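You operate a simulated robot arm through the tools that you are given. There is no shell and no other tool. Be economical: measure what you need, move in short steps, check, and stop when the job is done.

You are at the controls of a simulated two-armed robot. One attempt, no reset.

## Task
Count the steel hose clamps on the left half of the bench, then put as many of the stoppers from the left half of the bench on the service table. Take the tub from the left half of the bench and put it on the top shelf of the green rack. Take the short glass tee pipe with yellow ends and leave it on the upper shelf of the yellow rack. Put one of the glass caps from the right half of the bench on the top shelf of the yellow rack. Fetch the short glass pipe with yellow ends and set it on the top shelf of the green rack. Take the round filter pad on the upper shelf of the grey rack and put it away on the lower shelf of the pad stand. Take the clear measuring jug from the lower shelf of the yellow rack and leave it on the top shelf of the yellow rack. Take the long glass pipe with blue and yellow ends and put it on the top shelf of the grey rack. Put the sign labelled "empty" from the service table on the upper shelf of the green rack and the sign marked "full" on top of the blue pipe fitting there. Open the grille door. Do these in any order. Set down upright: tub, short glass pipe with yellow ends, clear measuring jug.
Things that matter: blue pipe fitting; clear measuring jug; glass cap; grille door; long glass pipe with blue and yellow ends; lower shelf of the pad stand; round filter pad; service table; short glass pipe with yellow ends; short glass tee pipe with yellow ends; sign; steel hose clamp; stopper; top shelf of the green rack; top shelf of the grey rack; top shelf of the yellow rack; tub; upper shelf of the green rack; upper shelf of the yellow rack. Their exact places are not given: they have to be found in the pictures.

The check looks at the end state, three seconds after you hand in, the way a careful person would. Anything else that was tipped, shoved, dropped, spilled or broken makes it a failure. A push-on lid holds only when it is set on centred and level and pressed home; a screw cap is set on level and turned clockwise until tight.

## Robot
Two 7-joint arms with fingered hands on one trunk, on a base that drives. Base frame: it is fixed to the floor where the robot stands at the start and does not move with it; the origin is under the middle of the robot, x ahead of it, y to its left, z up. Units: mm, degrees, N and s.
The left shoulder is at the start at [73, 173, 1178], the right one opposite. Places, roughly: blue pipe fitting (7x7x7 cm) [2900, 1500, 900]; clear measuring jug [-1000, 4000, 750]; glass cap (6x6x4 cm) [800, 1400, 900]; grille door [-500, 5700, 500]; long glass pipe with blue and yell (25x8x7 cm) [2200, 5500, 800]; lower shelf of the pad stand [2300, -3200, 400]; round filter pad [-1000, 2500, 1000]; service table [2700, 500, 900]; short glass pipe with yellow ends (20x6x7 cm) [-1000, 2700, 700]; short glass tee pipe with yellow e (20x10x7 cm) [500, 700, 900]; sign [2750, 1000, 1000]; steel hose clamp (7x5x2 cm) [400, -200, 900]; stopper (4x4x4 cm) [500, 100, 900]; top shelf of the green rack [-1100, 1600, 1500]; top shelf of the grey rack [-1100, 2800, 1500]; top shelf of the yellow rack [-1100, 4000, 1500]; upper shelf of the green rack [-1100, 1600, 1000]; upper shelf of the yellow rack [-1100, 4000, 1000]. Payload 3.5 kg a hand.
The TCP of each hand is the grasp point between the finger pads, 30 mm short of the fingertips. In the tool frame z runs along the fingers and y along their closing line. The gripper opens to 104 mm. The gripper's body begins 35 mm behind the TCP. The gripper is a hand of 3 fingers: y runs from the thumb to the fingers, the wrist lies at [-15, -104, -178] in the tool frame, and closing takes about 1.5 s.
Orientation is that of the tool frame in the base frame, as a unit quaternion [w, x, y, z]. With the fingers straight down and the wrist toward the robot, the tool's x, y and z point along [0, 1, 0], [1, 0, 0] and [0, 0, -1] of the base frame.

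## Interface
- The arms move only by the tool apply_moves. It takes "left_moves", "right_moves" or both (then of equal length, played together; a hand with none holds still); each is a list of rows, each a list of 2 entries, a list of its own where there are three numbers: the shift along the base's x, y, z in mm, then the turn, a rotation vector about the base's x, y, z in degrees. In form: [[[x, y, z], [rx, ry, rz]], ...]. A call has 1 to 10 rows; each row shifts and turns the commanded pose from where the row before left it. "left_claw" and "right_claw" are, for a hand that has rows, the finger opening in mm, from 0 to 104, set as the call begins (left out, the last holds). A row lasts 0.2 s, in which the tool goes at most 50 mm and 8.6 degrees; a call with a longer step from one row to the next is refused whole, and so is a gripper value outside its range. A pose out of reach is approached as far as the arm can. The call stops where the force on the tool passes 40 N (or 10 N more than at its start, if that is more) or the arm is blocked; 0.2 s more then pass. Each finger travels about 72 mm/s and halts on what it meets, pressing with about 30 N; the grip force reading is that of the motor and also rises with nothing between the fingers. The clock runs only during rows and for 0.2 s after the last one: add rows that do not move to give the fingers time. It gives the time, the measured TCP pose, the force on the tool (base axes), the opening and the grip force at its end, in the units of the frame above (readings bear some noise), with the torque about the TCP (base axes, N m) and any sound that the robot's microphone picked up.
- Cameras (640 x 400 px; columns grow to the right, rows downward): "scene" is now at [163.8, -7.1, 1348.6]; the picture's right is [-0.06, -1.00, 0.00], its down [-0.62, 0.04, -0.79] and it looks along [0.79, -0.05, -0.62] (base axes); focal length 214 px, centre (320, 200). "left" rides on the left gripper at [-64, -94, -117] in its tool frame; the picture's right is [-0.72, -0.33, 0.61], its down [0.64, -0.65, 0.40] and it looks along [0.27, 0.68, 0.68] (tool axes); focal length 238 px, centre (320, 200). "right" rides on the right gripper at [64, -94, -117] in its tool frame; the picture's right is [-0.72, 0.33, -0.61], its down [-0.64, -0.65, 0.40] and it looks along [-0.27, 0.68, 0.68] (tool axes); focal length 238 px, centre (320, 200).
- camera(camera): a new picture of that camera. The clock stands still meanwhile.
- lift_body(by): slides the trunk up (or, below 0, down) by that many mm; the arms and the scene camera ride with it, the base frame stays. It gives what a move gives, with no picture.
- roll_base(legs): drives the robot by 1 to 6 legs, each [ahead, left, turn to the left] in mm, mm and degrees, along the robot's own axes; the way and the turn of a leg run together, so that a leg with both is an arc; at most 1500 mm and 180 degrees a leg. The arms and the cameras ride along, it lands a little off, and it stops where it bumps. It gives what a move gives.
- move_fingers(index, middle, thumb_bend, thumb_turn, hand): sets how far each is bent, from 0 (flat) to 100 (curled in); at 30 the hand is open as for a grip, at 70 the pads meet at the TCP. One left out holds its place. A second passes; each finger stops where it meets its share of the squeeze, and holds until it gets a number again. A gripper value or a shape takes the hand back. It gives what a move gives, with no picture; readings hold the bend of each and the force on the fingers (four entries, about 0 where the hand has none), thumb and palm. thumb_turn goes from beside the hand (0) to across from the fingers (100), as for a grip.
- preshape(shape, hand): the hand has 3 fingers and takes this shape, open, in about a second: jaw (thumb against the fingers, like two jaws); tri (thumb and two fingers); tip (a fingertip pinch); poke (one finger out to press); point (the index stretched); flat (the hand flat); cup (the hand cupped); fist (a fist). The gripper value then closes the fingers along that shape, each until it touches; the sizes above hold for jaw. It gives what a move gives, with no picture.
- turn_head(pan, tilt): turns the head with the scene camera to pan (to the left, within 86 degrees either way) and tilt (down, from -29 to 69), counted from straight ahead of the robot. It gives what a move gives.
- pixel_to_xyz(camera, pixels): for up to 12 pixels [column, row] of the newest picture of that camera ("zoom" is the newest enlarged one), the place [x, y, z] in the base frame of the surface seen there, good to about 3 mm. The clock stands still meanwhile.
- zoom(camera, box): a new picture of the part [left, top, right, bottom] of that camera's present view, enlarged. The clock stands still meanwhile.
- job_done(): hands the job in; it is judged then, once.

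Work in short steps. Measure before you move; look again where a grasp or a placing could have gone wrong, and mend it. You have 371 turns and 342 pictures in all, those below and enlarged ones among them. Open the grippers and draw the arms clear of the work before you hand the job in, unless the task says otherwise; then end with one line.

The tools are called as name(argument=value, ...) on one line, values as JSON. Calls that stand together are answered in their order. apply_moves: Moves the arms, as the interface text tells. Its arguments: {"type":"object","properties":{"left_moves":{"type":"array"},"left_claw":{"type":"number"},"right_moves":{"type":"array"},"right_claw":{"type":"number"}},"required":[]} The other tools are called the same way: lift_body (by) slides the trunk up or down; preshape (shape, hand) gives the hand a shape; move_fingers (index, middle, thumb_bend, thumb_turn, hand) moves the fingers one by one; roll_base (legs) drives the base; turn_head (pan, tilt) turns the head that bears the scene camera; camera (camera) takes a picture; pixel_to_xyz (camera, pixels) gives the place of the surface under pixels of a picture; zoom (camera, box) takes an enlarged picture of a part of a camera's view; job_done () hands the job in.

At the start:

```text
time_s: 0.0
left_tcp_pos: [387.8, 296.3, 1141.7]
left_tool_rot: [0.0, 0.707, 0.707, 0.001]
left_ft_force: [0.8, 0.1, -0.6]
left_wrist_torque: [0.02, -0.01, 0.0]
left_width: 103.7
left_grip_force: 0.1
left_shape: jaw
left_bend: [30.0, 30.0, 30.0, 98.0]
left_finger forces: [0.0, 0.1, 0.0, 0.0, 0.0, 0.0]
right_tcp_pos: [566.9, -37.2, 1102.9]
right_tool_rot: [0.0, 0.707, 0.707, 0.001]
right_ft_force: [0.1, 0.1, 0.0]
right_wrist_torque: [0.04, 0.01, -0.01]
right_width: 103.7
right_grip_force: 0.0
right_shape: jaw
right_bend: [30.0, 30.0, 30.0, 98.0]
right_finger forces: [0.0, 0.0, 0.0, 0.0, 0.1, 0.0]
trunk travel left (down, up): [-275.0, 479.0]
robot x, y, heading: [1.5, 3.2, 0.0]
head pan, tilt: [-3.4, 38.1]
```

scene: 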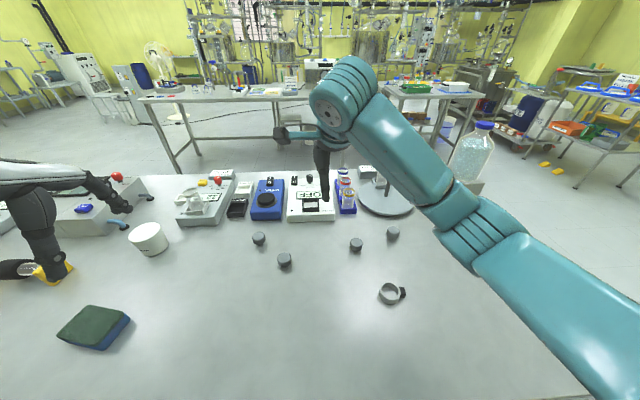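
right: 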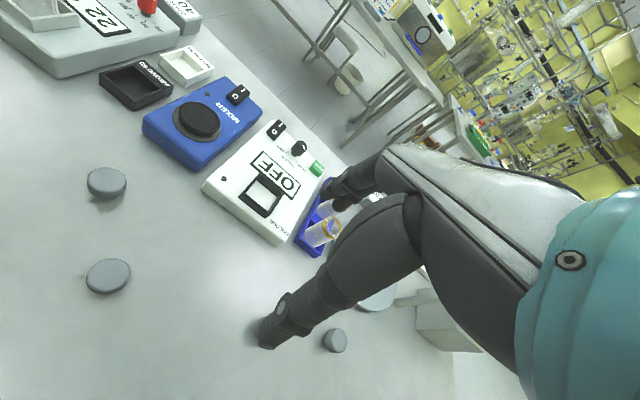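
left: 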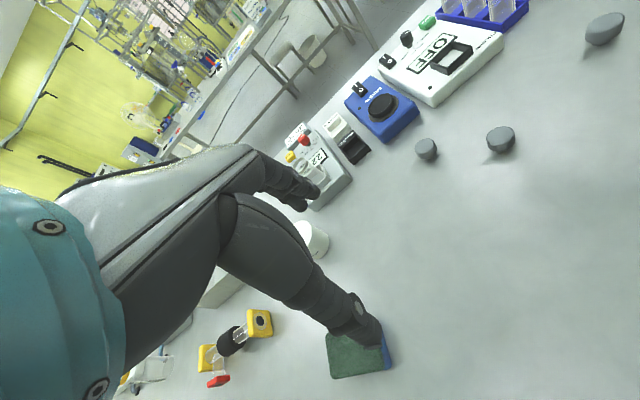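

I start by looking around; the bench in front holds stoppers, a clamp and a tub. I pan the head left to see the rest of the bench.

turn_head(pan=50, tilt=30)

camera(camera="scene")

turn_head(pan=-50, tilt=30)

camera(camera="scene")

```text
time_s: 1.2
left_tcp_pos: [388.0, 296.6, 1142.4]
left_tool_rot: [0.0, 0.707, 0.707, 0.001]
left_ft_force: [0.3, -0.4, -0.5]
left_wrist_torque: [-0.02, 0.01, -0.01]
left_width: 103.6
left_grip_force: 0.0
left_shape: jaw
left_bend: [30.0, 30.0, 30.0, 98.0]
left_finger forces: [0.1, 0.1, 0.1, 0.0, 0.0, 0.0]
right_tcp_pos: [566.2, -38.1, 1103.8]
right_tool_rot: [0.0, 0.707, 0.707, 0.0]
right_ft_force: [0.3, 1.1, 0.5]
right_wrist_torque: [0.01, -0.02, -0.02]
right_width: 103.6
right_grip_force: 0.1
right_shape: jaw
right_bend: [30.0, 30.0, 30.0, 98.0]
right_finger forces: [0.0, 0.0, 0.0, 0.1, 0.1, 0.0]
trunk travel left (down, up): [-275.0, 479.0]
robot x, y, heading: [-1.4, 3.8, 0.0]
head pan, tilt: [50.0, 30.0]
```

```text
338 pictures are left
```

scene: 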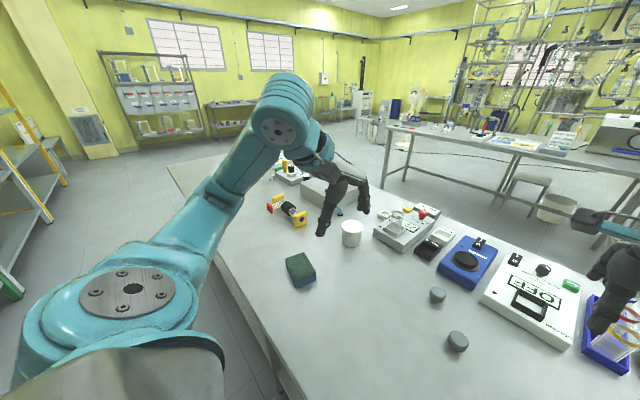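

```text
time_s: 3.0
left_tcp_pos: [389.7, 296.9, 1142.4]
left_tool_rot: [0.0, 0.707, 0.707, 0.0]
left_ft_force: [-0.2, -0.1, -0.5]
left_wrist_torque: [0.01, -0.02, 0.06]
left_width: 103.9
left_grip_force: 0.0
left_shape: jaw
left_bend: [30.0, 30.0, 30.0, 98.0]
left_finger forces: [0.1, 0.0, 0.0, 0.0, 0.0, 0.0]
right_tcp_pos: [565.3, -39.1, 1104.8]
right_tool_rot: [0.0, 0.707, 0.707, 0.0]
right_ft_force: [-0.2, -0.1, -0.3]
right_wrist_torque: [-0.05, -0.01, -0.01]
right_width: 103.5
right_grip_force: 0.0
right_shape: jaw
right_bend: [30.0, 30.0, 30.0, 98.0]
right_finger forces: [0.0, 0.1, 0.1, 0.0, 0.1, 0.1]
trunk travel left (down, up): [-275.0, 479.0]
robot x, y, heading: [-1.1, 0.5, -0.0]
head pan, tilt: [-50.0, 30.0]
```

```text
337 pictures are left
```

scene: 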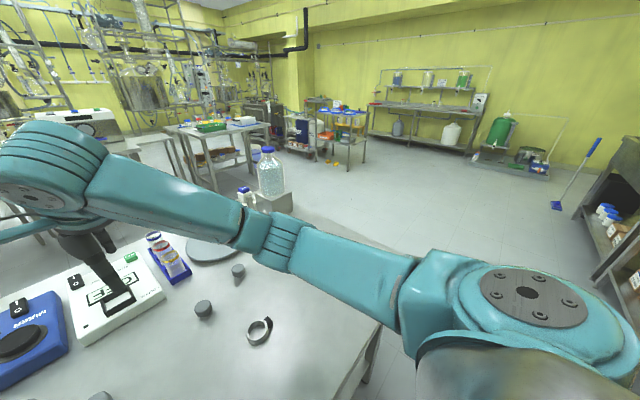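

The bench runs on to the left. I pan back and enlarge that far end.

turn_head(pan=60, tilt=15)

zoom(camera="scene", box=[160, 150, 480, 350])

pixel_to_xyz(camera="zoom", pixels=[[320, 100], [100, 50], [200, 100], [320, 200]])

camera(camera="scene")

```text
time_s: 4.9
left_tcp_pos: [388.4, 296.0, 1143.0]
left_tool_rot: [0.0, 0.707, 0.707, 0.0]
left_ft_force: [0.1, 1.1, 0.0]
left_wrist_torque: [0.0, -0.01, -0.01]
left_width: 103.7
left_grip_force: 0.1
left_shape: jaw
left_bend: [30.0, 30.0, 30.0, 98.0]
left_finger forces: [0.0, 0.1, 0.1, 0.0, 0.0, 0.0]
right_tcp_pos: [566.7, -37.6, 1103.4]
right_tool_rot: [-0.001, 0.707, 0.707, 0.0]
right_ft_force: [-0.1, -0.2, 0.8]
right_wrist_torque: [-0.02, 0.01, 0.01]
right_width: 103.6
right_grip_force: 0.0
right_shape: jaw
right_bend: [30.0, 30.0, 30.0, 98.0]
right_finger forces: [0.1, 0.0, 0.0, 0.0, 0.0, 0.1]
trunk travel left (down, up): [-275.0, 479.0]
robot x, y, heading: [1.1, 0.9, 0.3]
head pan, tilt: [60.0, 15.0]
```

```text
2.00 times, centred on (320, 250) of scene
```

zoom: 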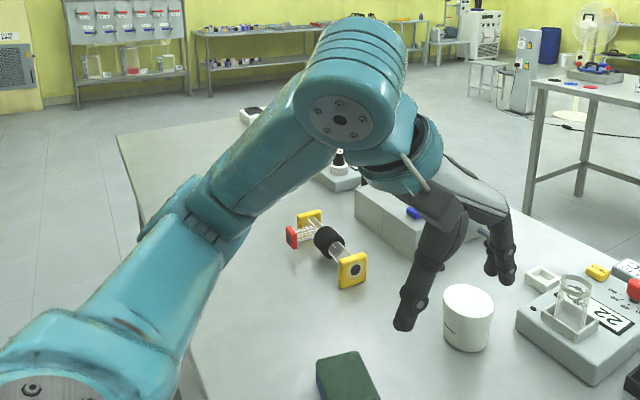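

```text
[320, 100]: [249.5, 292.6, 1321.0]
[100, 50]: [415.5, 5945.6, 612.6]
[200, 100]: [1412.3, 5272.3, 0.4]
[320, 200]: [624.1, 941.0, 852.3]
```

```text
335 pictures are left
```

scene: 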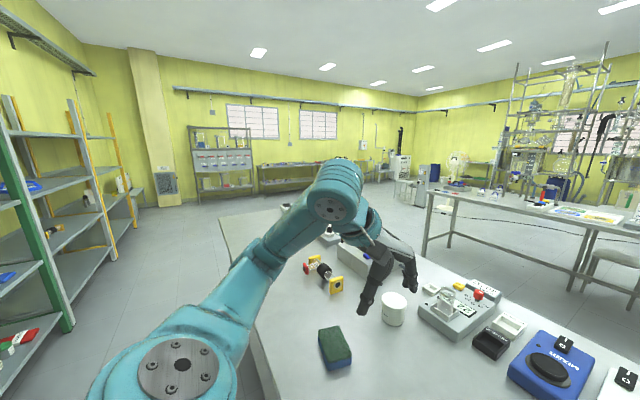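

The arm hides the far end. I drive sideways left 900 mm along the bench to look at it.

roll_base(legs=[[-150, 0, 0], [0, 900, 0]])

turn_head(pan=10, tilt=35)

camera(camera="scene")

turn_head(pan=60, tilt=25)

camera(camera="scene")

```text
time_s: 10.6
left_tcp_pos: [232.6, 1198.6, 1143.1]
left_tool_rot: [-0.001, 0.703, 0.711, 0.001]
left_ft_force: [0.4, -0.1, 0.4]
left_wrist_torque: [-0.03, 0.01, 0.01]
left_width: 103.7
left_grip_force: 0.1
left_shape: jaw
left_bend: [30.0, 30.0, 30.0, 98.0]
left_finger forces: [0.0, 0.1, 0.0, 0.1, 0.0, 0.0]
right_tcp_pos: [412.6, 864.5, 1104.7]
right_tool_rot: [0.0, 0.705, 0.709, 0.0]
right_ft_force: [1.2, -0.1, -0.2]
right_wrist_torque: [-0.03, 0.02, 0.01]
right_width: 103.4
right_grip_force: 0.1
right_shape: jaw
right_bend: [30.0, 30.0, 30.0, 98.0]
right_finger forces: [0.0, 0.0, 0.0, 0.0, 0.0, 0.0]
trunk travel left (down, up): [-275.0, 479.0]
robot x, y, heading: [-153.0, 898.4, 0.3]
head pan, tilt: [60.0, 15.0]
```

```text
time_s: 11.7
left_tcp_pos: [232.1, 1198.2, 1141.9]
left_tool_rot: [0.0, 0.704, 0.71, 0.001]
left_ft_force: [-0.2, -0.1, -0.4]
left_wrist_torque: [0.03, -0.02, 0.02]
left_width: 103.5
left_grip_force: 0.1
left_shape: jaw
left_bend: [30.0, 30.0, 30.0, 98.0]
left_finger forces: [0.1, 0.1, 0.0, 0.0, 0.1, 0.1]
right_tcp_pos: [412.6, 864.9, 1103.6]
right_tool_rot: [0.0, 0.705, 0.709, -0.001]
right_ft_force: [0.1, -0.2, -0.7]
right_wrist_torque: [-0.03, 0.0, 0.03]
right_width: 103.6
right_grip_force: 0.0
right_shape: jaw
right_bend: [30.0, 30.0, 30.0, 98.0]
right_finger forces: [0.0, 0.1, 0.0, 0.1, 0.0, 0.1]
trunk travel left (down, up): [-275.0, 479.0]
robot x, y, heading: [-153.3, 899.2, 0.3]
head pan, tilt: [10.0, 35.0]
```

```text
334 pictures are left
```

scene: 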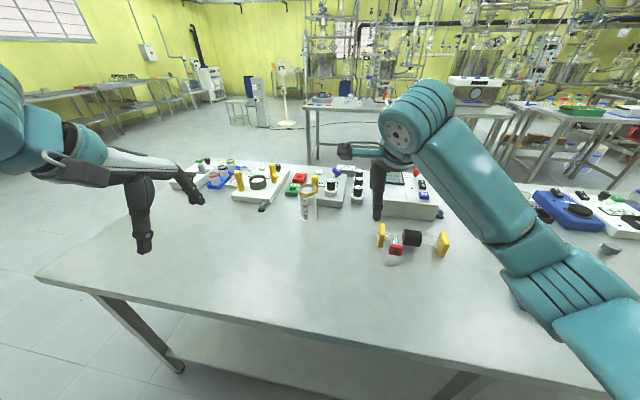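

```text
time_s: 12.9
left_tcp_pos: [232.7, 1196.6, 1144.0]
left_tool_rot: [0.0, 0.704, 0.71, 0.0]
left_ft_force: [0.1, -0.4, 0.3]
left_wrist_torque: [-0.01, 0.01, 0.0]
left_width: 103.5
left_grip_force: 0.1
left_shape: jaw
left_bend: [30.0, 30.0, 30.0, 98.0]
left_finger forces: [0.0, 0.1, 0.0, 0.1, 0.1, 0.1]
right_tcp_pos: [412.7, 865.2, 1103.6]
right_tool_rot: [0.0, 0.704, 0.71, -0.001]
right_ft_force: [-0.1, -0.3, -0.3]
right_wrist_torque: [0.02, 0.01, 0.03]
right_width: 103.7
right_grip_force: 0.0
right_shape: jaw
right_bend: [30.0, 30.0, 30.0, 98.0]
right_finger forces: [0.1, 0.0, 0.1, 0.0, 0.1, 0.0]
trunk travel left (down, up): [-275.0, 479.0]
robot x, y, heading: [-153.2, 897.9, 0.3]
head pan, tilt: [60.0, 25.0]
```

```text
333 pictures are left
```

scene: 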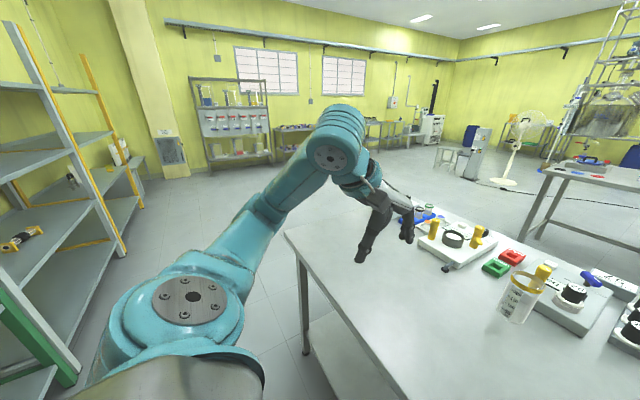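

I look ahead and enlarge the row of things on this part of the bench.

turn_head(pan=10, tilt=35)

zoom(camera="scene", box=[160, 120, 320, 220])

zoom(camera="scene", box=[270, 130, 470, 270])

zoom(camera="scene", box=[440, 120, 640, 260])

```text
time_s: 14.1
left_tcp_pos: [231.9, 1198.2, 1143.0]
left_tool_rot: [0.0, 0.704, 0.71, 0.0]
left_ft_force: [0.3, 0.1, -0.1]
left_wrist_torque: [0.01, -0.01, -0.02]
left_width: 103.7
left_grip_force: 0.1
left_shape: jaw
left_bend: [30.0, 30.0, 30.0, 98.0]
left_finger forces: [0.0, 0.0, 0.0, 0.1, 0.1, 0.0]
right_tcp_pos: [412.9, 864.4, 1104.0]
right_tool_rot: [-0.001, 0.705, 0.709, 0.0]
right_ft_force: [0.7, 0.3, -0.4]
right_wrist_torque: [-0.02, -0.01, -0.01]
right_width: 103.5
right_grip_force: 0.0
right_shape: jaw
right_bend: [30.0, 30.0, 30.0, 98.0]
right_finger forces: [0.1, 0.0, 0.1, 0.1, 0.1, 0.0]
trunk travel left (down, up): [-275.0, 479.0]
robot x, y, heading: [-152.3, 895.2, 0.2]
head pan, tilt: [10.0, 35.0]
```

```text
4.00 times, centred on (240, 170) of scene
```

zoom: 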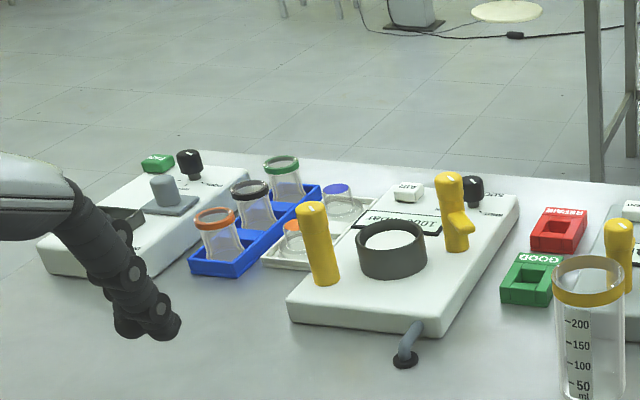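

```text
2.86 times, centred on (370, 200) of scene
```

zoom: 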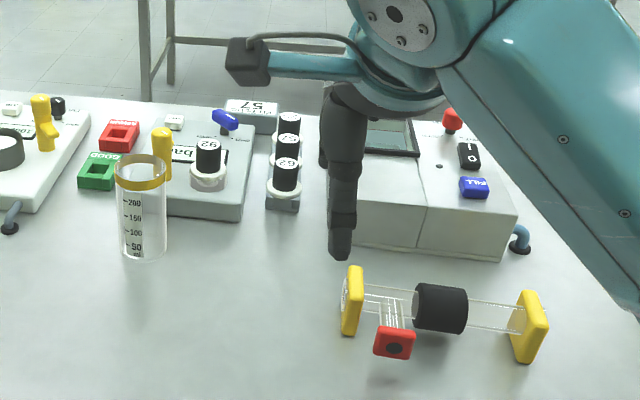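

```text
2.86 times, centred on (540, 190) of scene
```

zoom: 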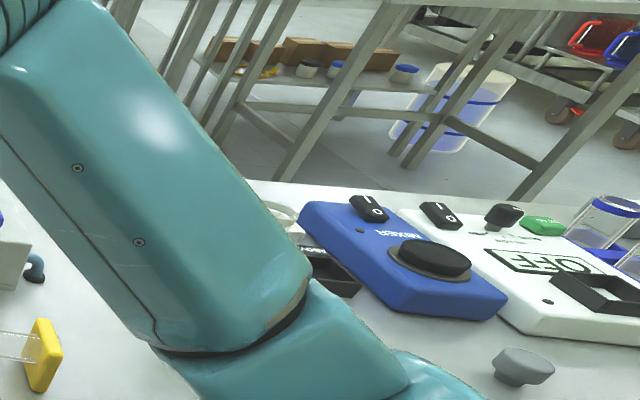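

I take the measured places of things and bench edge from a new scene picture.

camera(camera="scene")

pixel_to_xyz(camera="scene", pixels=[[60, 270], [150, 210], [300, 300], [381, 235], [396, 247], [443, 242], [412, 238], [244, 171], [232, 178], [308, 190], [307, 205], [175, 173]])

camera(camera="left")

camera(camera="right")

```text
329 pictures are left
```

scene: 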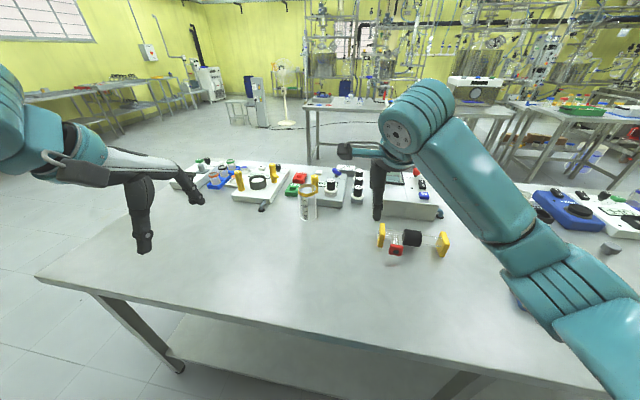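

```text
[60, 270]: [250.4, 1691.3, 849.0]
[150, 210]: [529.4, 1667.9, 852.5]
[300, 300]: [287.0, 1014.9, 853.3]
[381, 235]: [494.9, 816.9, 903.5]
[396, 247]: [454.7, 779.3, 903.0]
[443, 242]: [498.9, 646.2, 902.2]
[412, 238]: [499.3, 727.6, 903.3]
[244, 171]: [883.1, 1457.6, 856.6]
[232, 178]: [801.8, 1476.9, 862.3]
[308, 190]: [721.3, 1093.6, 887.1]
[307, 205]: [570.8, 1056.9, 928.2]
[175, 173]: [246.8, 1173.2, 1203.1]
```

```text
328 pictures are left
```

left: 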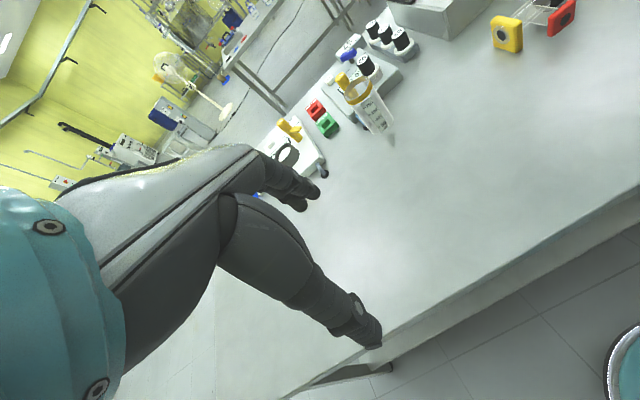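

```text
327 pictures are left
```

right: 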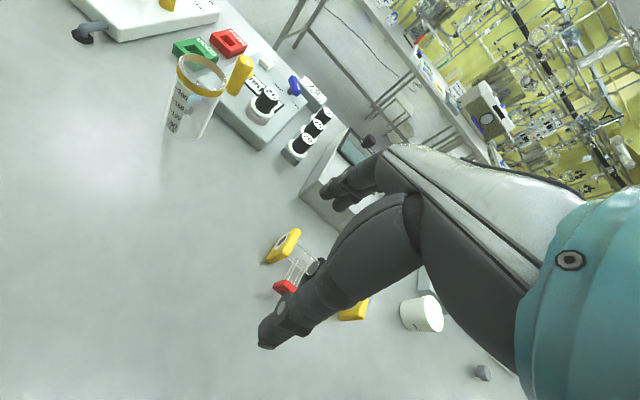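

The bench top is at z≈852, front edge x≈240, and it ends at y≈1700. I roll further left to look closely at the things that may be glass caps near (800–880, 1460).

roll_base(legs=[[0, 500, 0]])

turn_head(pan=5, tilt=35)

camera(camera="scene")

zoom(camera="scene", box=[230, 120, 390, 220])

```text
time_s: 17.0
left_tcp_pos: [227.8, 1696.1, 1142.3]
left_tool_rot: [0.001, 0.704, 0.711, 0.001]
left_ft_force: [0.3, 0.4, -0.1]
left_wrist_torque: [0.0, -0.03, -0.01]
left_width: 103.9
left_grip_force: 0.0
left_shape: jaw
left_bend: [30.0, 30.0, 30.0, 98.0]
left_finger forces: [0.0, 0.0, 0.0, 0.1, 0.0, 0.0]
right_tcp_pos: [408.0, 1364.6, 1103.0]
right_tool_rot: [0.001, 0.704, 0.71, 0.0]
right_ft_force: [0.7, -0.4, -0.2]
right_wrist_torque: [-0.03, 0.01, 0.02]
right_width: 103.4
right_grip_force: 0.0
right_shape: jaw
right_bend: [30.0, 30.0, 30.0, 98.0]
right_finger forces: [0.1, 0.0, 0.0, 0.0, 0.1, 0.0]
trunk travel left (down, up): [-275.0, 479.0]
robot x, y, heading: [-160.5, 1396.6, 0.2]
head pan, tilt: [10.0, 35.0]
```

```text
time_s: 17.7
left_tcp_pos: [227.4, 1695.3, 1142.8]
left_tool_rot: [0.001, 0.704, 0.71, 0.0]
left_ft_force: [-0.3, 0.3, 0.2]
left_wrist_torque: [0.0, 0.04, 0.01]
left_width: 103.8
left_grip_force: 0.1
left_shape: jaw
left_bend: [30.0, 30.0, 30.0, 98.0]
left_finger forces: [0.0, 0.0, 0.0, 0.1, 0.1, 0.1]
right_tcp_pos: [409.4, 1362.7, 1103.2]
right_tool_rot: [0.0, 0.704, 0.71, 0.0]
right_ft_force: [-0.4, 0.2, 0.4]
right_wrist_torque: [0.01, -0.02, -0.03]
right_width: 103.7
right_grip_force: 0.0
right_shape: jaw
right_bend: [30.0, 30.0, 30.0, 98.0]
right_finger forces: [0.0, 0.1, 0.1, 0.0, 0.0, 0.0]
trunk travel left (down, up): [-275.0, 479.0]
robot x, y, heading: [-158.3, 1396.3, 0.4]
head pan, tilt: [5.0, 35.0]
```

```text
326 pictures are left
```

scene: 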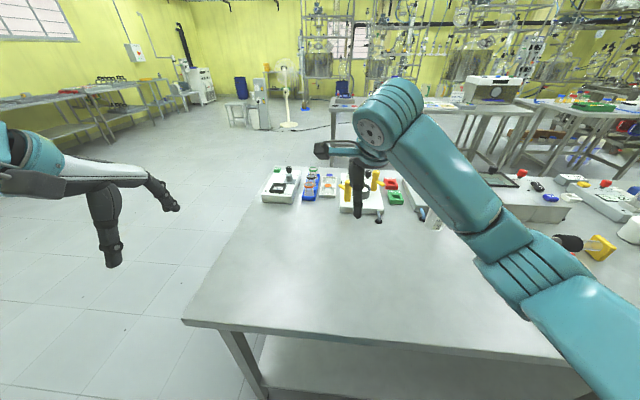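

```text
4.00 times, centred on (310, 170) of scene
```

zoom: 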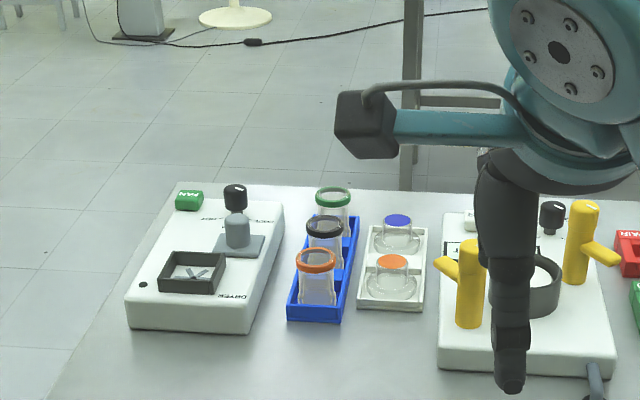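

The two glass caps (blue and orange knobs) sit in a white tray near (860, 1440). I tuck the arms in a bit before driving about.

apply_moves(right_moves=[[[-40, -25, 0], [0, 0, 0]], [[-40, -25, 0], [0, 0, 0]], [[-40, -25, 0], [0, 0, 0]], [[-40, -25, 0], [0, 0, 0]], [[-40, -25, 0], [0, 0, 0]], [[0, -40, 0], [0, 0, 0]], [[0, -40, 0], [0, 0, 0]], [[0, -40, 0], [0, 0, 0]]])

roll_base(legs=[[0, 0, 90]])

turn_head(pan=60, tilt=15)

camera(camera="scene")

turn_head(pan=10, tilt=10)

camera(camera="scene")

```text
time_s: 19.5
left_tcp_pos: [227.0, 1696.4, 1143.2]
left_tool_rot: [0.0, 0.704, 0.71, 0.001]
left_ft_force: [-0.5, -1.4, -0.6]
left_wrist_torque: [0.0, 0.03, -0.01]
left_width: 103.9
left_grip_force: 0.0
left_shape: jaw
left_bend: [30.0, 30.0, 30.0, 98.0]
left_finger forces: [0.0, 0.0, 0.0, 0.0, 0.0, 0.1]
right_tcp_pos: [224.1, 1121.8, 1112.7]
right_tool_rot: [0.001, 0.704, 0.71, -0.001]
right_ft_force: [-0.4, -0.3, -0.2]
right_wrist_torque: [-0.05, -0.01, -0.01]
right_width: 103.6
right_grip_force: 0.1
right_shape: jaw
right_bend: [30.0, 30.0, 30.0, 98.0]
right_finger forces: [0.0, 0.0, 0.0, 0.0, 0.0, 0.0]
right hand out of reach, approached as far as the arm can: row 5, 6
trunk travel left (down, up): [-275.0, 479.0]
robot x, y, heading: [-158.0, 1394.0, 0.7]
head pan, tilt: [5.0, 35.0]
```

```text
time_s: 23.7
left_tcp_pos: [-454.4, 1784.5, 1142.2]
left_tool_rot: [-0.001, 0.0, 1.0, 0.0]
left_ft_force: [-0.5, 0.0, 0.9]
left_wrist_torque: [0.01, -0.03, 0.0]
left_width: 103.9
left_grip_force: 0.1
left_shape: jaw
left_bend: [30.0, 30.0, 30.0, 98.0]
left_finger forces: [0.0, 0.0, 0.0, 0.0, 0.0, 0.1]
right_tcp_pos: [118.5, 1776.7, 1113.6]
right_tool_rot: [0.0, 0.001, 1.0, 0.0]
right_ft_force: [0.1, 0.0, 0.2]
right_wrist_torque: [-0.03, 0.0, 0.01]
right_width: 103.8
right_grip_force: 0.2
right_shape: jaw
right_bend: [30.0, 30.0, 30.0, 98.0]
right_finger forces: [0.0, 0.0, 0.0, 0.0, 0.1, 0.0]
trunk travel left (down, up): [-275.0, 479.0]
robot x, y, heading: [-158.7, 1397.9, 89.8]
head pan, tilt: [5.0, 35.0]
```

```text
time_s: 24.9
left_tcp_pos: [-454.9, 1783.9, 1143.6]
left_tool_rot: [0.0, 0.0, 1.0, 0.0]
left_ft_force: [-0.1, -0.1, -0.6]
left_wrist_torque: [0.01, 0.03, -0.02]
left_width: 103.7
left_grip_force: 0.1
left_shape: jaw
left_bend: [30.0, 30.0, 30.0, 98.0]
left_finger forces: [0.0, 0.0, 0.0, 0.0, 0.1, 0.1]
right_tcp_pos: [119.7, 1775.8, 1112.8]
right_tool_rot: [0.001, 0.001, 1.0, 0.001]
right_ft_force: [0.1, -0.9, -0.3]
right_wrist_torque: [-0.02, 0.01, 0.0]
right_width: 103.6
right_grip_force: 0.1
right_shape: jaw
right_bend: [30.0, 30.0, 30.0, 98.0]
right_finger forces: [0.0, 0.1, 0.0, 0.1, 0.0, 0.1]
trunk travel left (down, up): [-275.0, 479.0]
robot x, y, heading: [-158.1, 1393.1, 90.2]
head pan, tilt: [60.0, 15.0]
```

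```text
324 pictures are left
```

scene: 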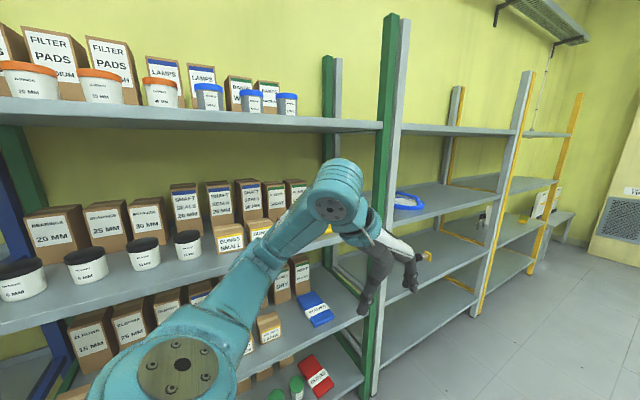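

```text
time_s: 26.1
left_tcp_pos: [-454.3, 1784.1, 1142.9]
left_tool_rot: [0.0, 0.0, 1.0, 0.0]
left_ft_force: [0.6, -0.7, 0.2]
left_wrist_torque: [0.03, 0.01, -0.01]
left_width: 103.8
left_grip_force: 0.0
left_shape: jaw
left_bend: [30.0, 30.0, 30.0, 98.0]
left_finger forces: [0.0, 0.0, 0.0, 0.1, 0.1, 0.0]
right_tcp_pos: [119.2, 1777.4, 1112.2]
right_tool_rot: [0.0, 0.001, 1.0, 0.001]
right_ft_force: [0.3, -0.6, 0.6]
right_wrist_torque: [-0.01, 0.03, 0.0]
right_width: 103.5
right_grip_force: 0.0
right_shape: jaw
right_bend: [30.0, 30.0, 30.0, 98.0]
right_finger forces: [0.0, 0.0, 0.0, 0.0, 0.1, 0.0]
trunk travel left (down, up): [-275.0, 479.0]
robot x, y, heading: [-157.6, 1400.1, 90.0]
head pan, tilt: [10.0, 10.0]
```

```text
323 pictures are left
```

scene: 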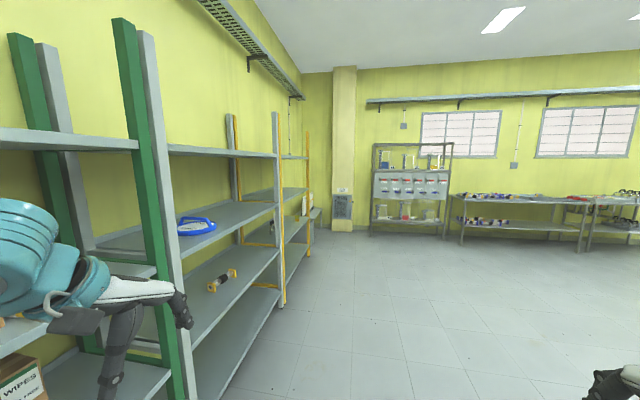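

The racks stand in a row along x≈-1100. I measure shelf edges, the pad and the short pipe in this picture.

pixel_to_xyz(camera="scene", pixels=[[215, 154], [200, 240], [240, 268], [222, 280], [197, 227], [345, 207], [412, 200], [130, 80], [280, 150], [150, 150], [305, 205], [272, 225]])

zoom(camera="scene", box=[150, 120, 350, 320])

zoom(camera="scene", box=[320, 120, 480, 240])

```text
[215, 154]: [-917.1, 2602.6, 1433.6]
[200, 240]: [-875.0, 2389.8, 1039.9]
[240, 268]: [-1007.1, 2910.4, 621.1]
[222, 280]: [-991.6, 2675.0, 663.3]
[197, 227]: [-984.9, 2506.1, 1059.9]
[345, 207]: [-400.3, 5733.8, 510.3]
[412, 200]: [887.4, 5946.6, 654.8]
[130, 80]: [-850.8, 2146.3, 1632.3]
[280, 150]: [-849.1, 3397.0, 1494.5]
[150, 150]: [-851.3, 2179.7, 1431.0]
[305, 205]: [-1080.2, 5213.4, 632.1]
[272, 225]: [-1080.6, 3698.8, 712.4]
```

```text
2.00 times, centred on (250, 220) of scene
```

zoom: 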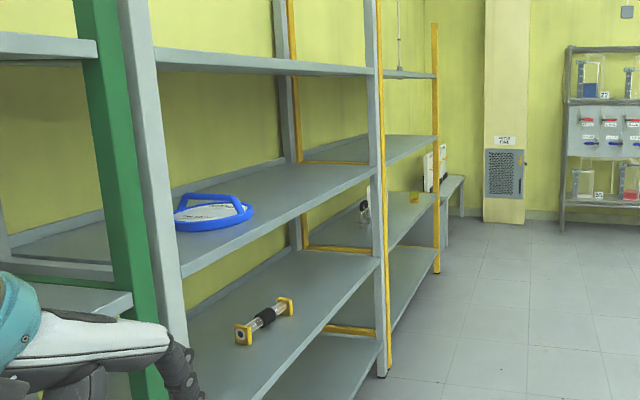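

```text
3.33 times, centred on (400, 180) of scene
```

zoom: 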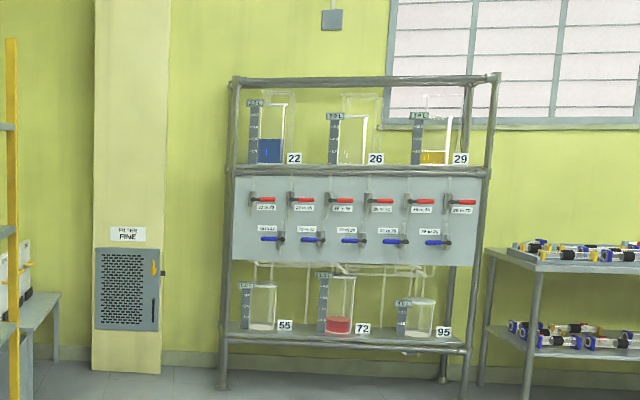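

The pipe (yellow ends) lies on the grey rack's z≈620 shelf at about (-992, 2675), and the pad is at (-985, 2506, 1060). I drive to stand in front of it, facing the rack.

roll_base(legs=[[1080, 0, 0], [0, 0, 90], [170, 0, 0]])

turn_head(pan=-10, tilt=35)

camera(camera="scene")

```text
time_s: 36.6
left_tcp_pos: [-716.4, 2178.2, 1142.7]
left_tool_rot: [0.0, 0.708, -0.706, 0.0]
left_ft_force: [-0.4, -0.4, -0.3]
left_wrist_torque: [-0.01, -0.02, -0.03]
left_width: 103.8
left_grip_force: 0.0
left_shape: jaw
left_bend: [30.0, 30.0, 30.0, 98.0]
left_finger forces: [0.1, 0.0, 0.0, 0.1, 0.0, 0.0]
right_tcp_pos: [-708.8, 2751.1, 1113.0]
right_tool_rot: [0.0, 0.708, -0.706, 0.0]
right_ft_force: [-0.4, -0.1, 0.4]
right_wrist_torque: [0.0, 0.0, 0.01]
right_width: 103.7
right_grip_force: 0.0
right_shape: jaw
right_bend: [30.0, 30.0, 30.0, 98.0]
right_finger forces: [0.0, 0.0, 0.1, 0.1, 0.0, 0.0]
trunk travel left (down, up): [-275.0, 479.0]
robot x, y, heading: [-327.6, 2473.9, -179.9]
head pan, tilt: [10.0, 10.0]
```

```text
time_s: 37.5
left_tcp_pos: [-715.1, 2179.3, 1142.3]
left_tool_rot: [0.001, 0.708, -0.706, 0.0]
left_ft_force: [0.7, 0.1, 0.5]
left_wrist_torque: [0.01, -0.02, -0.03]
left_width: 103.7
left_grip_force: 0.1
left_shape: jaw
left_bend: [30.0, 30.0, 30.0, 98.0]
left_finger forces: [0.1, 0.1, 0.0, 0.1, 0.0, 0.0]
right_tcp_pos: [-710.2, 2751.9, 1112.1]
right_tool_rot: [0.0, 0.709, -0.705, 0.0]
right_ft_force: [0.0, 1.3, 0.3]
right_wrist_torque: [0.0, -0.04, -0.01]
right_width: 103.7
right_grip_force: 0.0
right_shape: jaw
right_bend: [30.0, 30.0, 30.0, 98.0]
right_finger forces: [0.1, 0.0, 0.0, 0.1, 0.0, 0.0]
trunk travel left (down, up): [-275.0, 479.0]
robot x, y, heading: [-331.3, 2478.7, -179.8]
head pan, tilt: [-10.0, 35.0]
```

```text
320 pictures are left
```

scene: 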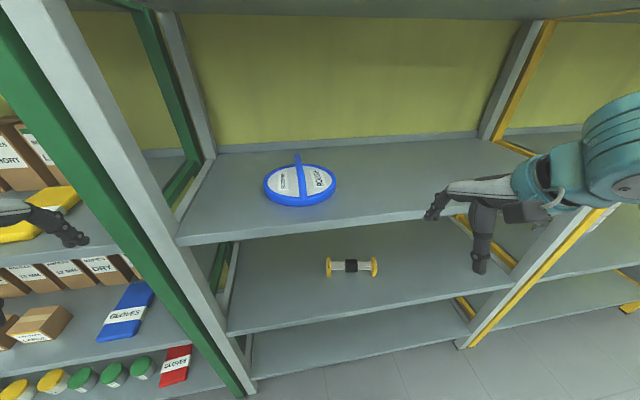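

Pad and pipe are seen at (300,182) and (352,266). I lower the trunk and measure the pipe.

lift_body(by=-250)

camera(camera="scene")

```text
time_s: 40.0
left_tcp_pos: [-768.8, 2178.7, 835.7]
left_tool_rot: [-0.069, 0.705, -0.702, 0.068]
left_ft_force: [0.6, 0.0, 0.3]
left_wrist_torque: [0.02, 0.01, 0.0]
left_width: 104.0
left_grip_force: 0.0
left_shape: jaw
left_bend: [30.0, 30.0, 30.0, 98.0]
left_finger forces: [0.1, 0.0, 0.0, 0.1, 0.0, 0.0]
right_tcp_pos: [-776.3, 2751.7, 771.6]
right_tool_rot: [-0.104, 0.701, -0.698, 0.104]
right_ft_force: [-0.4, -0.1, 0.2]
right_wrist_torque: [0.0, -0.02, 0.01]
right_width: 103.7
right_grip_force: 0.1
right_shape: jaw
right_bend: [30.0, 30.0, 30.0, 98.0]
right_finger forces: [0.0, 0.0, 0.1, 0.0, 0.0, 0.0]
trunk travel left (down, up): [-25.0, 729.0]
robot x, y, heading: [-326.1, 2475.5, -179.8]
head pan, tilt: [-10.0, 35.0]
```

```text
319 pictures are left
```

scene: 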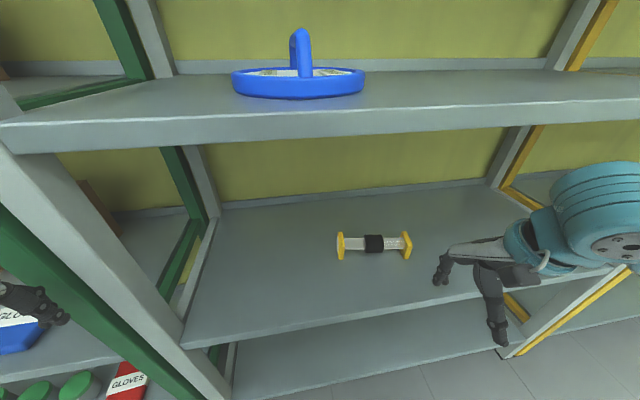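

The trunk move tilted the tools a bit; I'll correct that. Now I measure the pipe.

pixel_to_xyz(camera="scene", pixels=[[374, 243], [341, 236], [341, 256], [406, 235], [406, 256], [374, 237], [390, 280], [388, 312], [400, 120]])

zoom(camera="scene", box=[310, 210, 440, 290])

camera(camera="right")

```text
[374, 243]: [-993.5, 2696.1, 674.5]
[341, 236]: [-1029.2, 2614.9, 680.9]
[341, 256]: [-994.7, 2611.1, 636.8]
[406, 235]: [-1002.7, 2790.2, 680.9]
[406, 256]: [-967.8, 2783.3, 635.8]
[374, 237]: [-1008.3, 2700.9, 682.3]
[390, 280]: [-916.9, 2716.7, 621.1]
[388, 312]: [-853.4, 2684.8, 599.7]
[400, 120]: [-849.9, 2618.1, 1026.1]
```

```text
4.92 times, centred on (375, 250) of scene
```

zoom: 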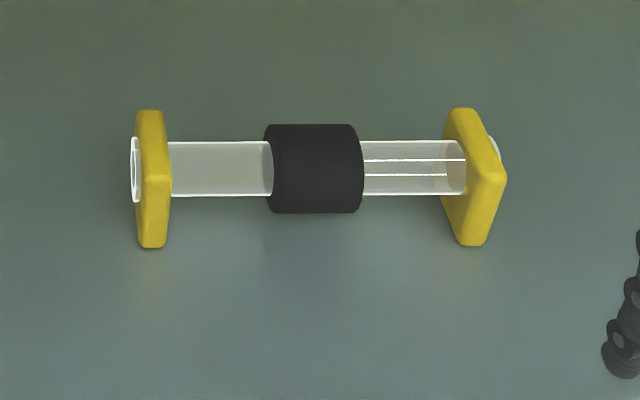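

```text
317 pictures are left
```

right: 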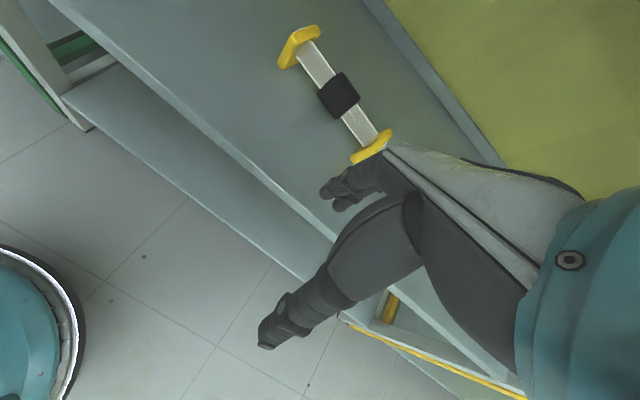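

Pipe centre ≈(-1003, 2698, 656), axis about 8° off y; I level the right tool, turn it to the axis and go above it.

apply_moves(right_moves=[[[0, 0, 10], [0, 8.5, 0]], [[0, 0, 10], [0, 8.5, 0]], [[0, 0, 0], [0, 0, -8]], [[-45, -11, 0], [0, 0, 0]], [[-45, -11, 0], [0, 0, 0]], [[-45, -11, 0], [0, 0, 0]], [[-45, -11, 0], [0, 0, 0]], [[-47, -10, 0], [0, 0, 0]], [[0, 0, 0], [0, 0, 0]]])

camera(camera="right")

camera(camera="scene")

```text
time_s: 41.7
left_tcp_pos: [-767.8, 2211.6, 840.3]
left_tool_rot: [0.064, -0.686, 0.721, -0.071]
left_ft_force: [0.1, 0.6, -0.3]
left_wrist_torque: [-0.03, -0.01, 0.02]
left_width: 104.0
left_grip_force: 0.0
left_shape: jaw
left_bend: [30.0, 30.0, 30.0, 98.0]
left_finger forces: [0.0, 0.0, 0.1, 0.0, 0.0, 0.1]
right_tcp_pos: [-957.1, 2727.7, 812.7]
right_tool_rot: [-0.026, -0.694, 0.718, 0.046]
right_ft_force: [-0.5, 0.2, -0.4]
right_wrist_torque: [0.02, 0.02, 0.01]
right_width: 104.0
right_grip_force: 0.1
right_shape: jaw
right_bend: [30.0, 30.0, 30.0, 98.0]
right_finger forces: [0.0, 0.0, 0.1, 0.0, 0.1, 0.0]
right hand out of reach, approached as far as the arm can: row 1, 2, 3
trunk travel left (down, up): [-25.0, 729.0]
robot x, y, heading: [-315.4, 2475.7, 176.9]
head pan, tilt: [-10.0, 35.0]
stopped in row 8 (right hand): the arm was blocked; the commanded pose is now the measured one
```

```text
316 pictures are left
```

right: 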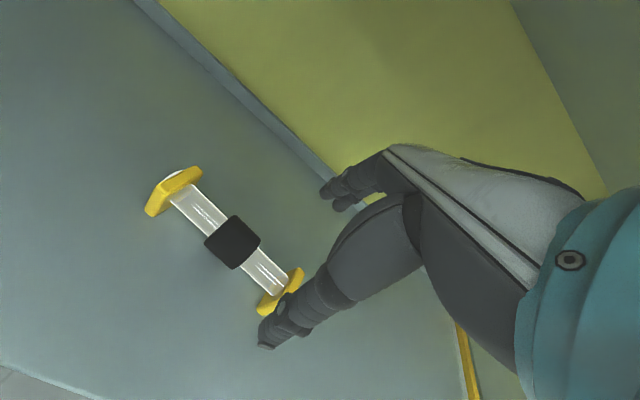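

```text
315 pictures are left
```

scene: 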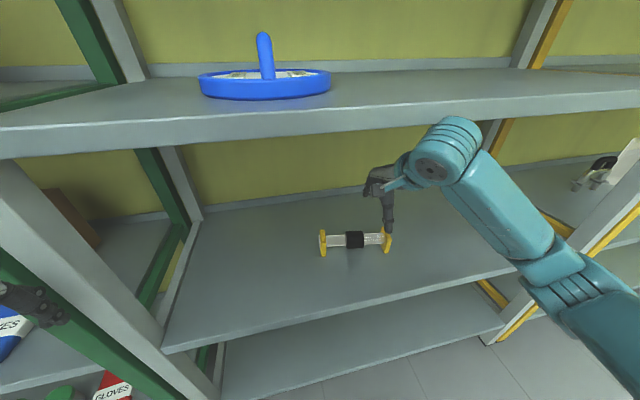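

The arm was blocked, most likely the forearm on the upper shelf's edge. I back out and tilt the fingers forward ~30° so the wrist rides lower.

apply_moves(right_moves=[[[40, 0, -20], [0, 0, 0]], [[40, 0, -30], [0, 8, 0]], [[0, 0, -30], [0, 8, 0]], [[0, 0, -10], [0, 8, 0]], [[0, 0, 0], [0, 0, 0]]], right_claw=80)

camera(camera="scene")

```text
time_s: 42.9
left_tcp_pos: [-772.0, 2202.1, 834.9]
left_tool_rot: [0.067, -0.689, 0.719, -0.07]
left_ft_force: [0.9, -0.6, 0.2]
left_wrist_torque: [-0.02, 0.01, -0.01]
left_width: 103.7
left_grip_force: 0.1
left_shape: jaw
left_bend: [30.0, 30.0, 30.0, 98.0]
left_finger forces: [0.0, 0.0, 0.1, 0.0, 0.0, 0.1]
right_tcp_pos: [-883.8, 2717.2, 725.9]
right_tool_rot: [-0.173, -0.67, 0.696, 0.191]
right_ft_force: [0.7, 0.3, 0.5]
right_wrist_torque: [0.0, -0.03, 0.0]
right_width: 80.3
right_grip_force: 0.1
right_shape: jaw
right_bend: [27.0, 35.0, 52.0, 99.0]
right_finger forces: [0.0, 0.1, 0.0, 0.1, 0.0, 0.0]
trunk travel left (down, up): [-25.0, 729.0]
robot x, y, heading: [-317.5, 2480.0, 177.3]
head pan, tilt: [-10.0, 35.0]
```

```text
314 pictures are left
```

scene: 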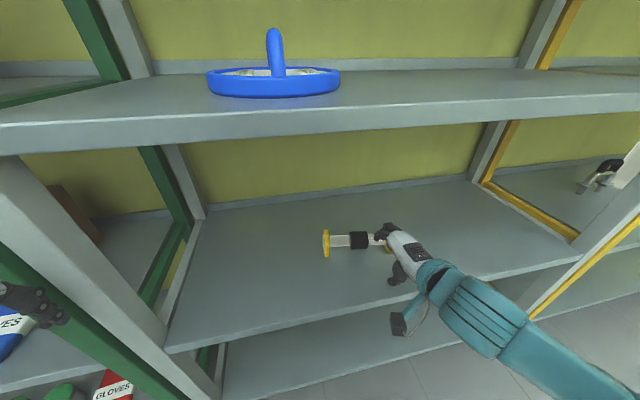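

The tool now tilts 30° forward. I turn it 6° to match the pipe, go above it and descend along the fingers.

apply_moves(right_moves=[[[-40, -9, -3], [0, 0, -6]], [[-47, -9, -3], [0, 0, 0]], [[0, 0, 0], [0, 0, 0]]], right_claw=70)

camera(camera="right")

zoom(camera="scene", box=[280, 190, 480, 310])

```text
time_s: 43.7
left_tcp_pos: [-774.4, 2200.5, 835.7]
left_tool_rot: [0.068, -0.688, 0.719, -0.071]
left_ft_force: [0.4, 0.7, 0.6]
left_wrist_torque: [0.01, -0.01, 0.0]
left_width: 103.7
left_grip_force: 0.0
left_shape: jaw
left_bend: [30.0, 30.0, 30.0, 98.0]
left_finger forces: [0.0, 0.0, 0.1, 0.0, 0.0, 0.0]
right_tcp_pos: [-971.6, 2697.6, 720.5]
right_tool_rot: [-0.162, -0.634, 0.73, 0.2]
right_ft_force: [-0.8, 0.4, -0.6]
right_wrist_torque: [-0.01, -0.02, 0.01]
right_width: 70.2
right_grip_force: 0.0
right_shape: jaw
right_bend: [28.0, 38.0, 60.0, 99.0]
right_finger forces: [0.0, 0.1, 0.0, 0.1, 0.0, 0.0]
trunk travel left (down, up): [-25.0, 729.0]
robot x, y, heading: [-318.3, 2477.6, 177.4]
head pan, tilt: [-10.0, 35.0]
```

```text
313 pictures are left
```

right: 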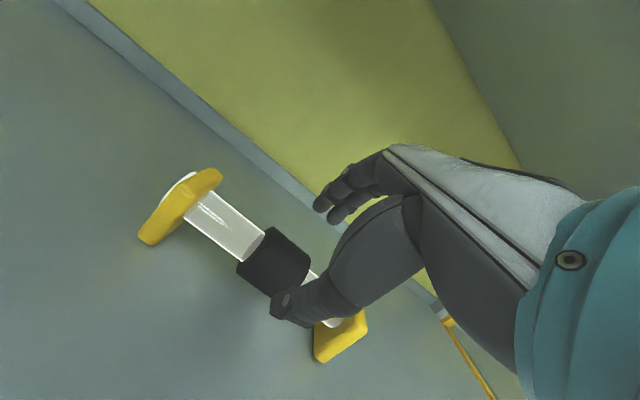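

```text
3.20 times, centred on (380, 250) of scene
```

zoom: 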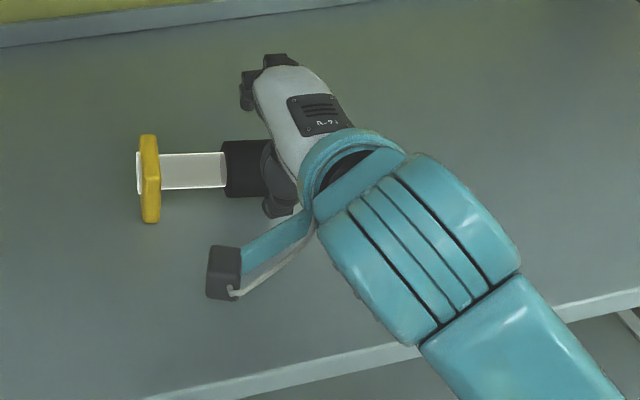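

The jaws straddle the sleeve; I descend along the fingers and close.

apply_moves(right_moves=[[[-16, 0, -24], [0, 0, 0]], [[-14, 0, -20], [0, 0, 0]], [[0, 0, 0], [0, 0, 0]]])

camera(camera="right")

apply_moves(right_moves=[[[0, 0, 0], [0, 0, 0]], [[0, 0, 0], [0, 0, 0]], [[0, 0, 0], [0, 0, 0]], [[0, 0, 0], [0, 0, 0]], [[0, 0, 0], [0, 0, 0]], [[0, 0, 0], [0, 0, 0]], [[0, 0, 0], [0, 0, 0]]], right_claw=20)

camera(camera="right")

```text
time_s: 44.5
left_tcp_pos: [-772.3, 2202.4, 835.1]
left_tool_rot: [0.068, -0.687, 0.72, -0.071]
left_ft_force: [-0.6, 0.2, 1.0]
left_wrist_torque: [-0.02, 0.01, -0.02]
left_width: 103.9
left_grip_force: 0.0
left_shape: jaw
left_bend: [30.0, 30.0, 30.0, 98.0]
left_finger forces: [0.1, 0.0, 0.1, 0.0, 0.1, 0.0]
right_tcp_pos: [-1002.6, 2698.6, 674.9]
right_tool_rot: [-0.163, -0.633, 0.73, 0.199]
right_ft_force: [1.2, 1.1, -0.6]
right_wrist_torque: [0.0, 0.0, -0.04]
right_width: 70.4
right_grip_force: 0.0
right_shape: jaw
right_bend: [28.0, 38.0, 60.0, 99.0]
right_finger forces: [0.0, 0.0, 0.1, 0.1, 0.0, 0.0]
trunk travel left (down, up): [-25.0, 729.0]
robot x, y, heading: [-316.6, 2476.2, 177.3]
head pan, tilt: [-10.0, 35.0]
```

```text
311 pictures are left
```

right: 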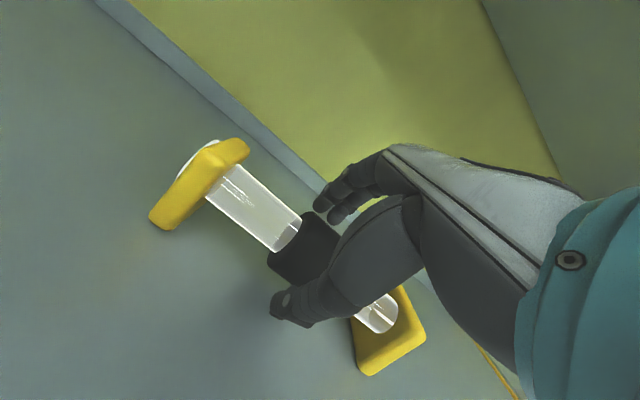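

```text
time_s: 46.1
left_tcp_pos: [-773.1, 2202.2, 835.9]
left_tool_rot: [0.067, -0.687, 0.72, -0.072]
left_ft_force: [0.6, 0.0, 0.7]
left_wrist_torque: [-0.03, 0.0, 0.01]
left_width: 103.7
left_grip_force: 0.1
left_shape: jaw
left_bend: [30.0, 30.0, 30.0, 98.0]
left_finger forces: [0.1, 0.0, 0.1, 0.0, 0.0, 0.0]
right_tcp_pos: [-1002.9, 2698.9, 675.5]
right_tool_rot: [-0.163, -0.633, 0.73, 0.199]
right_ft_force: [1.1, -0.9, 1.3]
right_wrist_torque: [-0.03, -0.03, 0.0]
right_width: 42.1
right_grip_force: 30.0
right_shape: jaw
right_bend: [74.0, 49.0, 72.0, 100.0]
right_finger forces: [17.3, 9.2, 0.0, 0.0, 27.5, 0.1]
trunk travel left (down, up): [-25.0, 729.0]
robot x, y, heading: [-319.7, 2478.4, 177.4]
head pan, tilt: [-10.0, 35.0]
```

```text
310 pictures are left
```

right: 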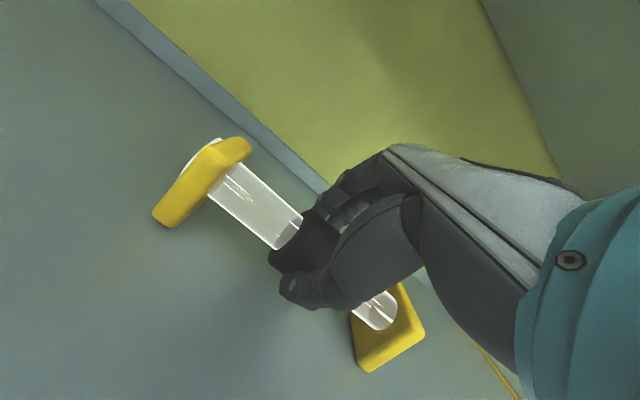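

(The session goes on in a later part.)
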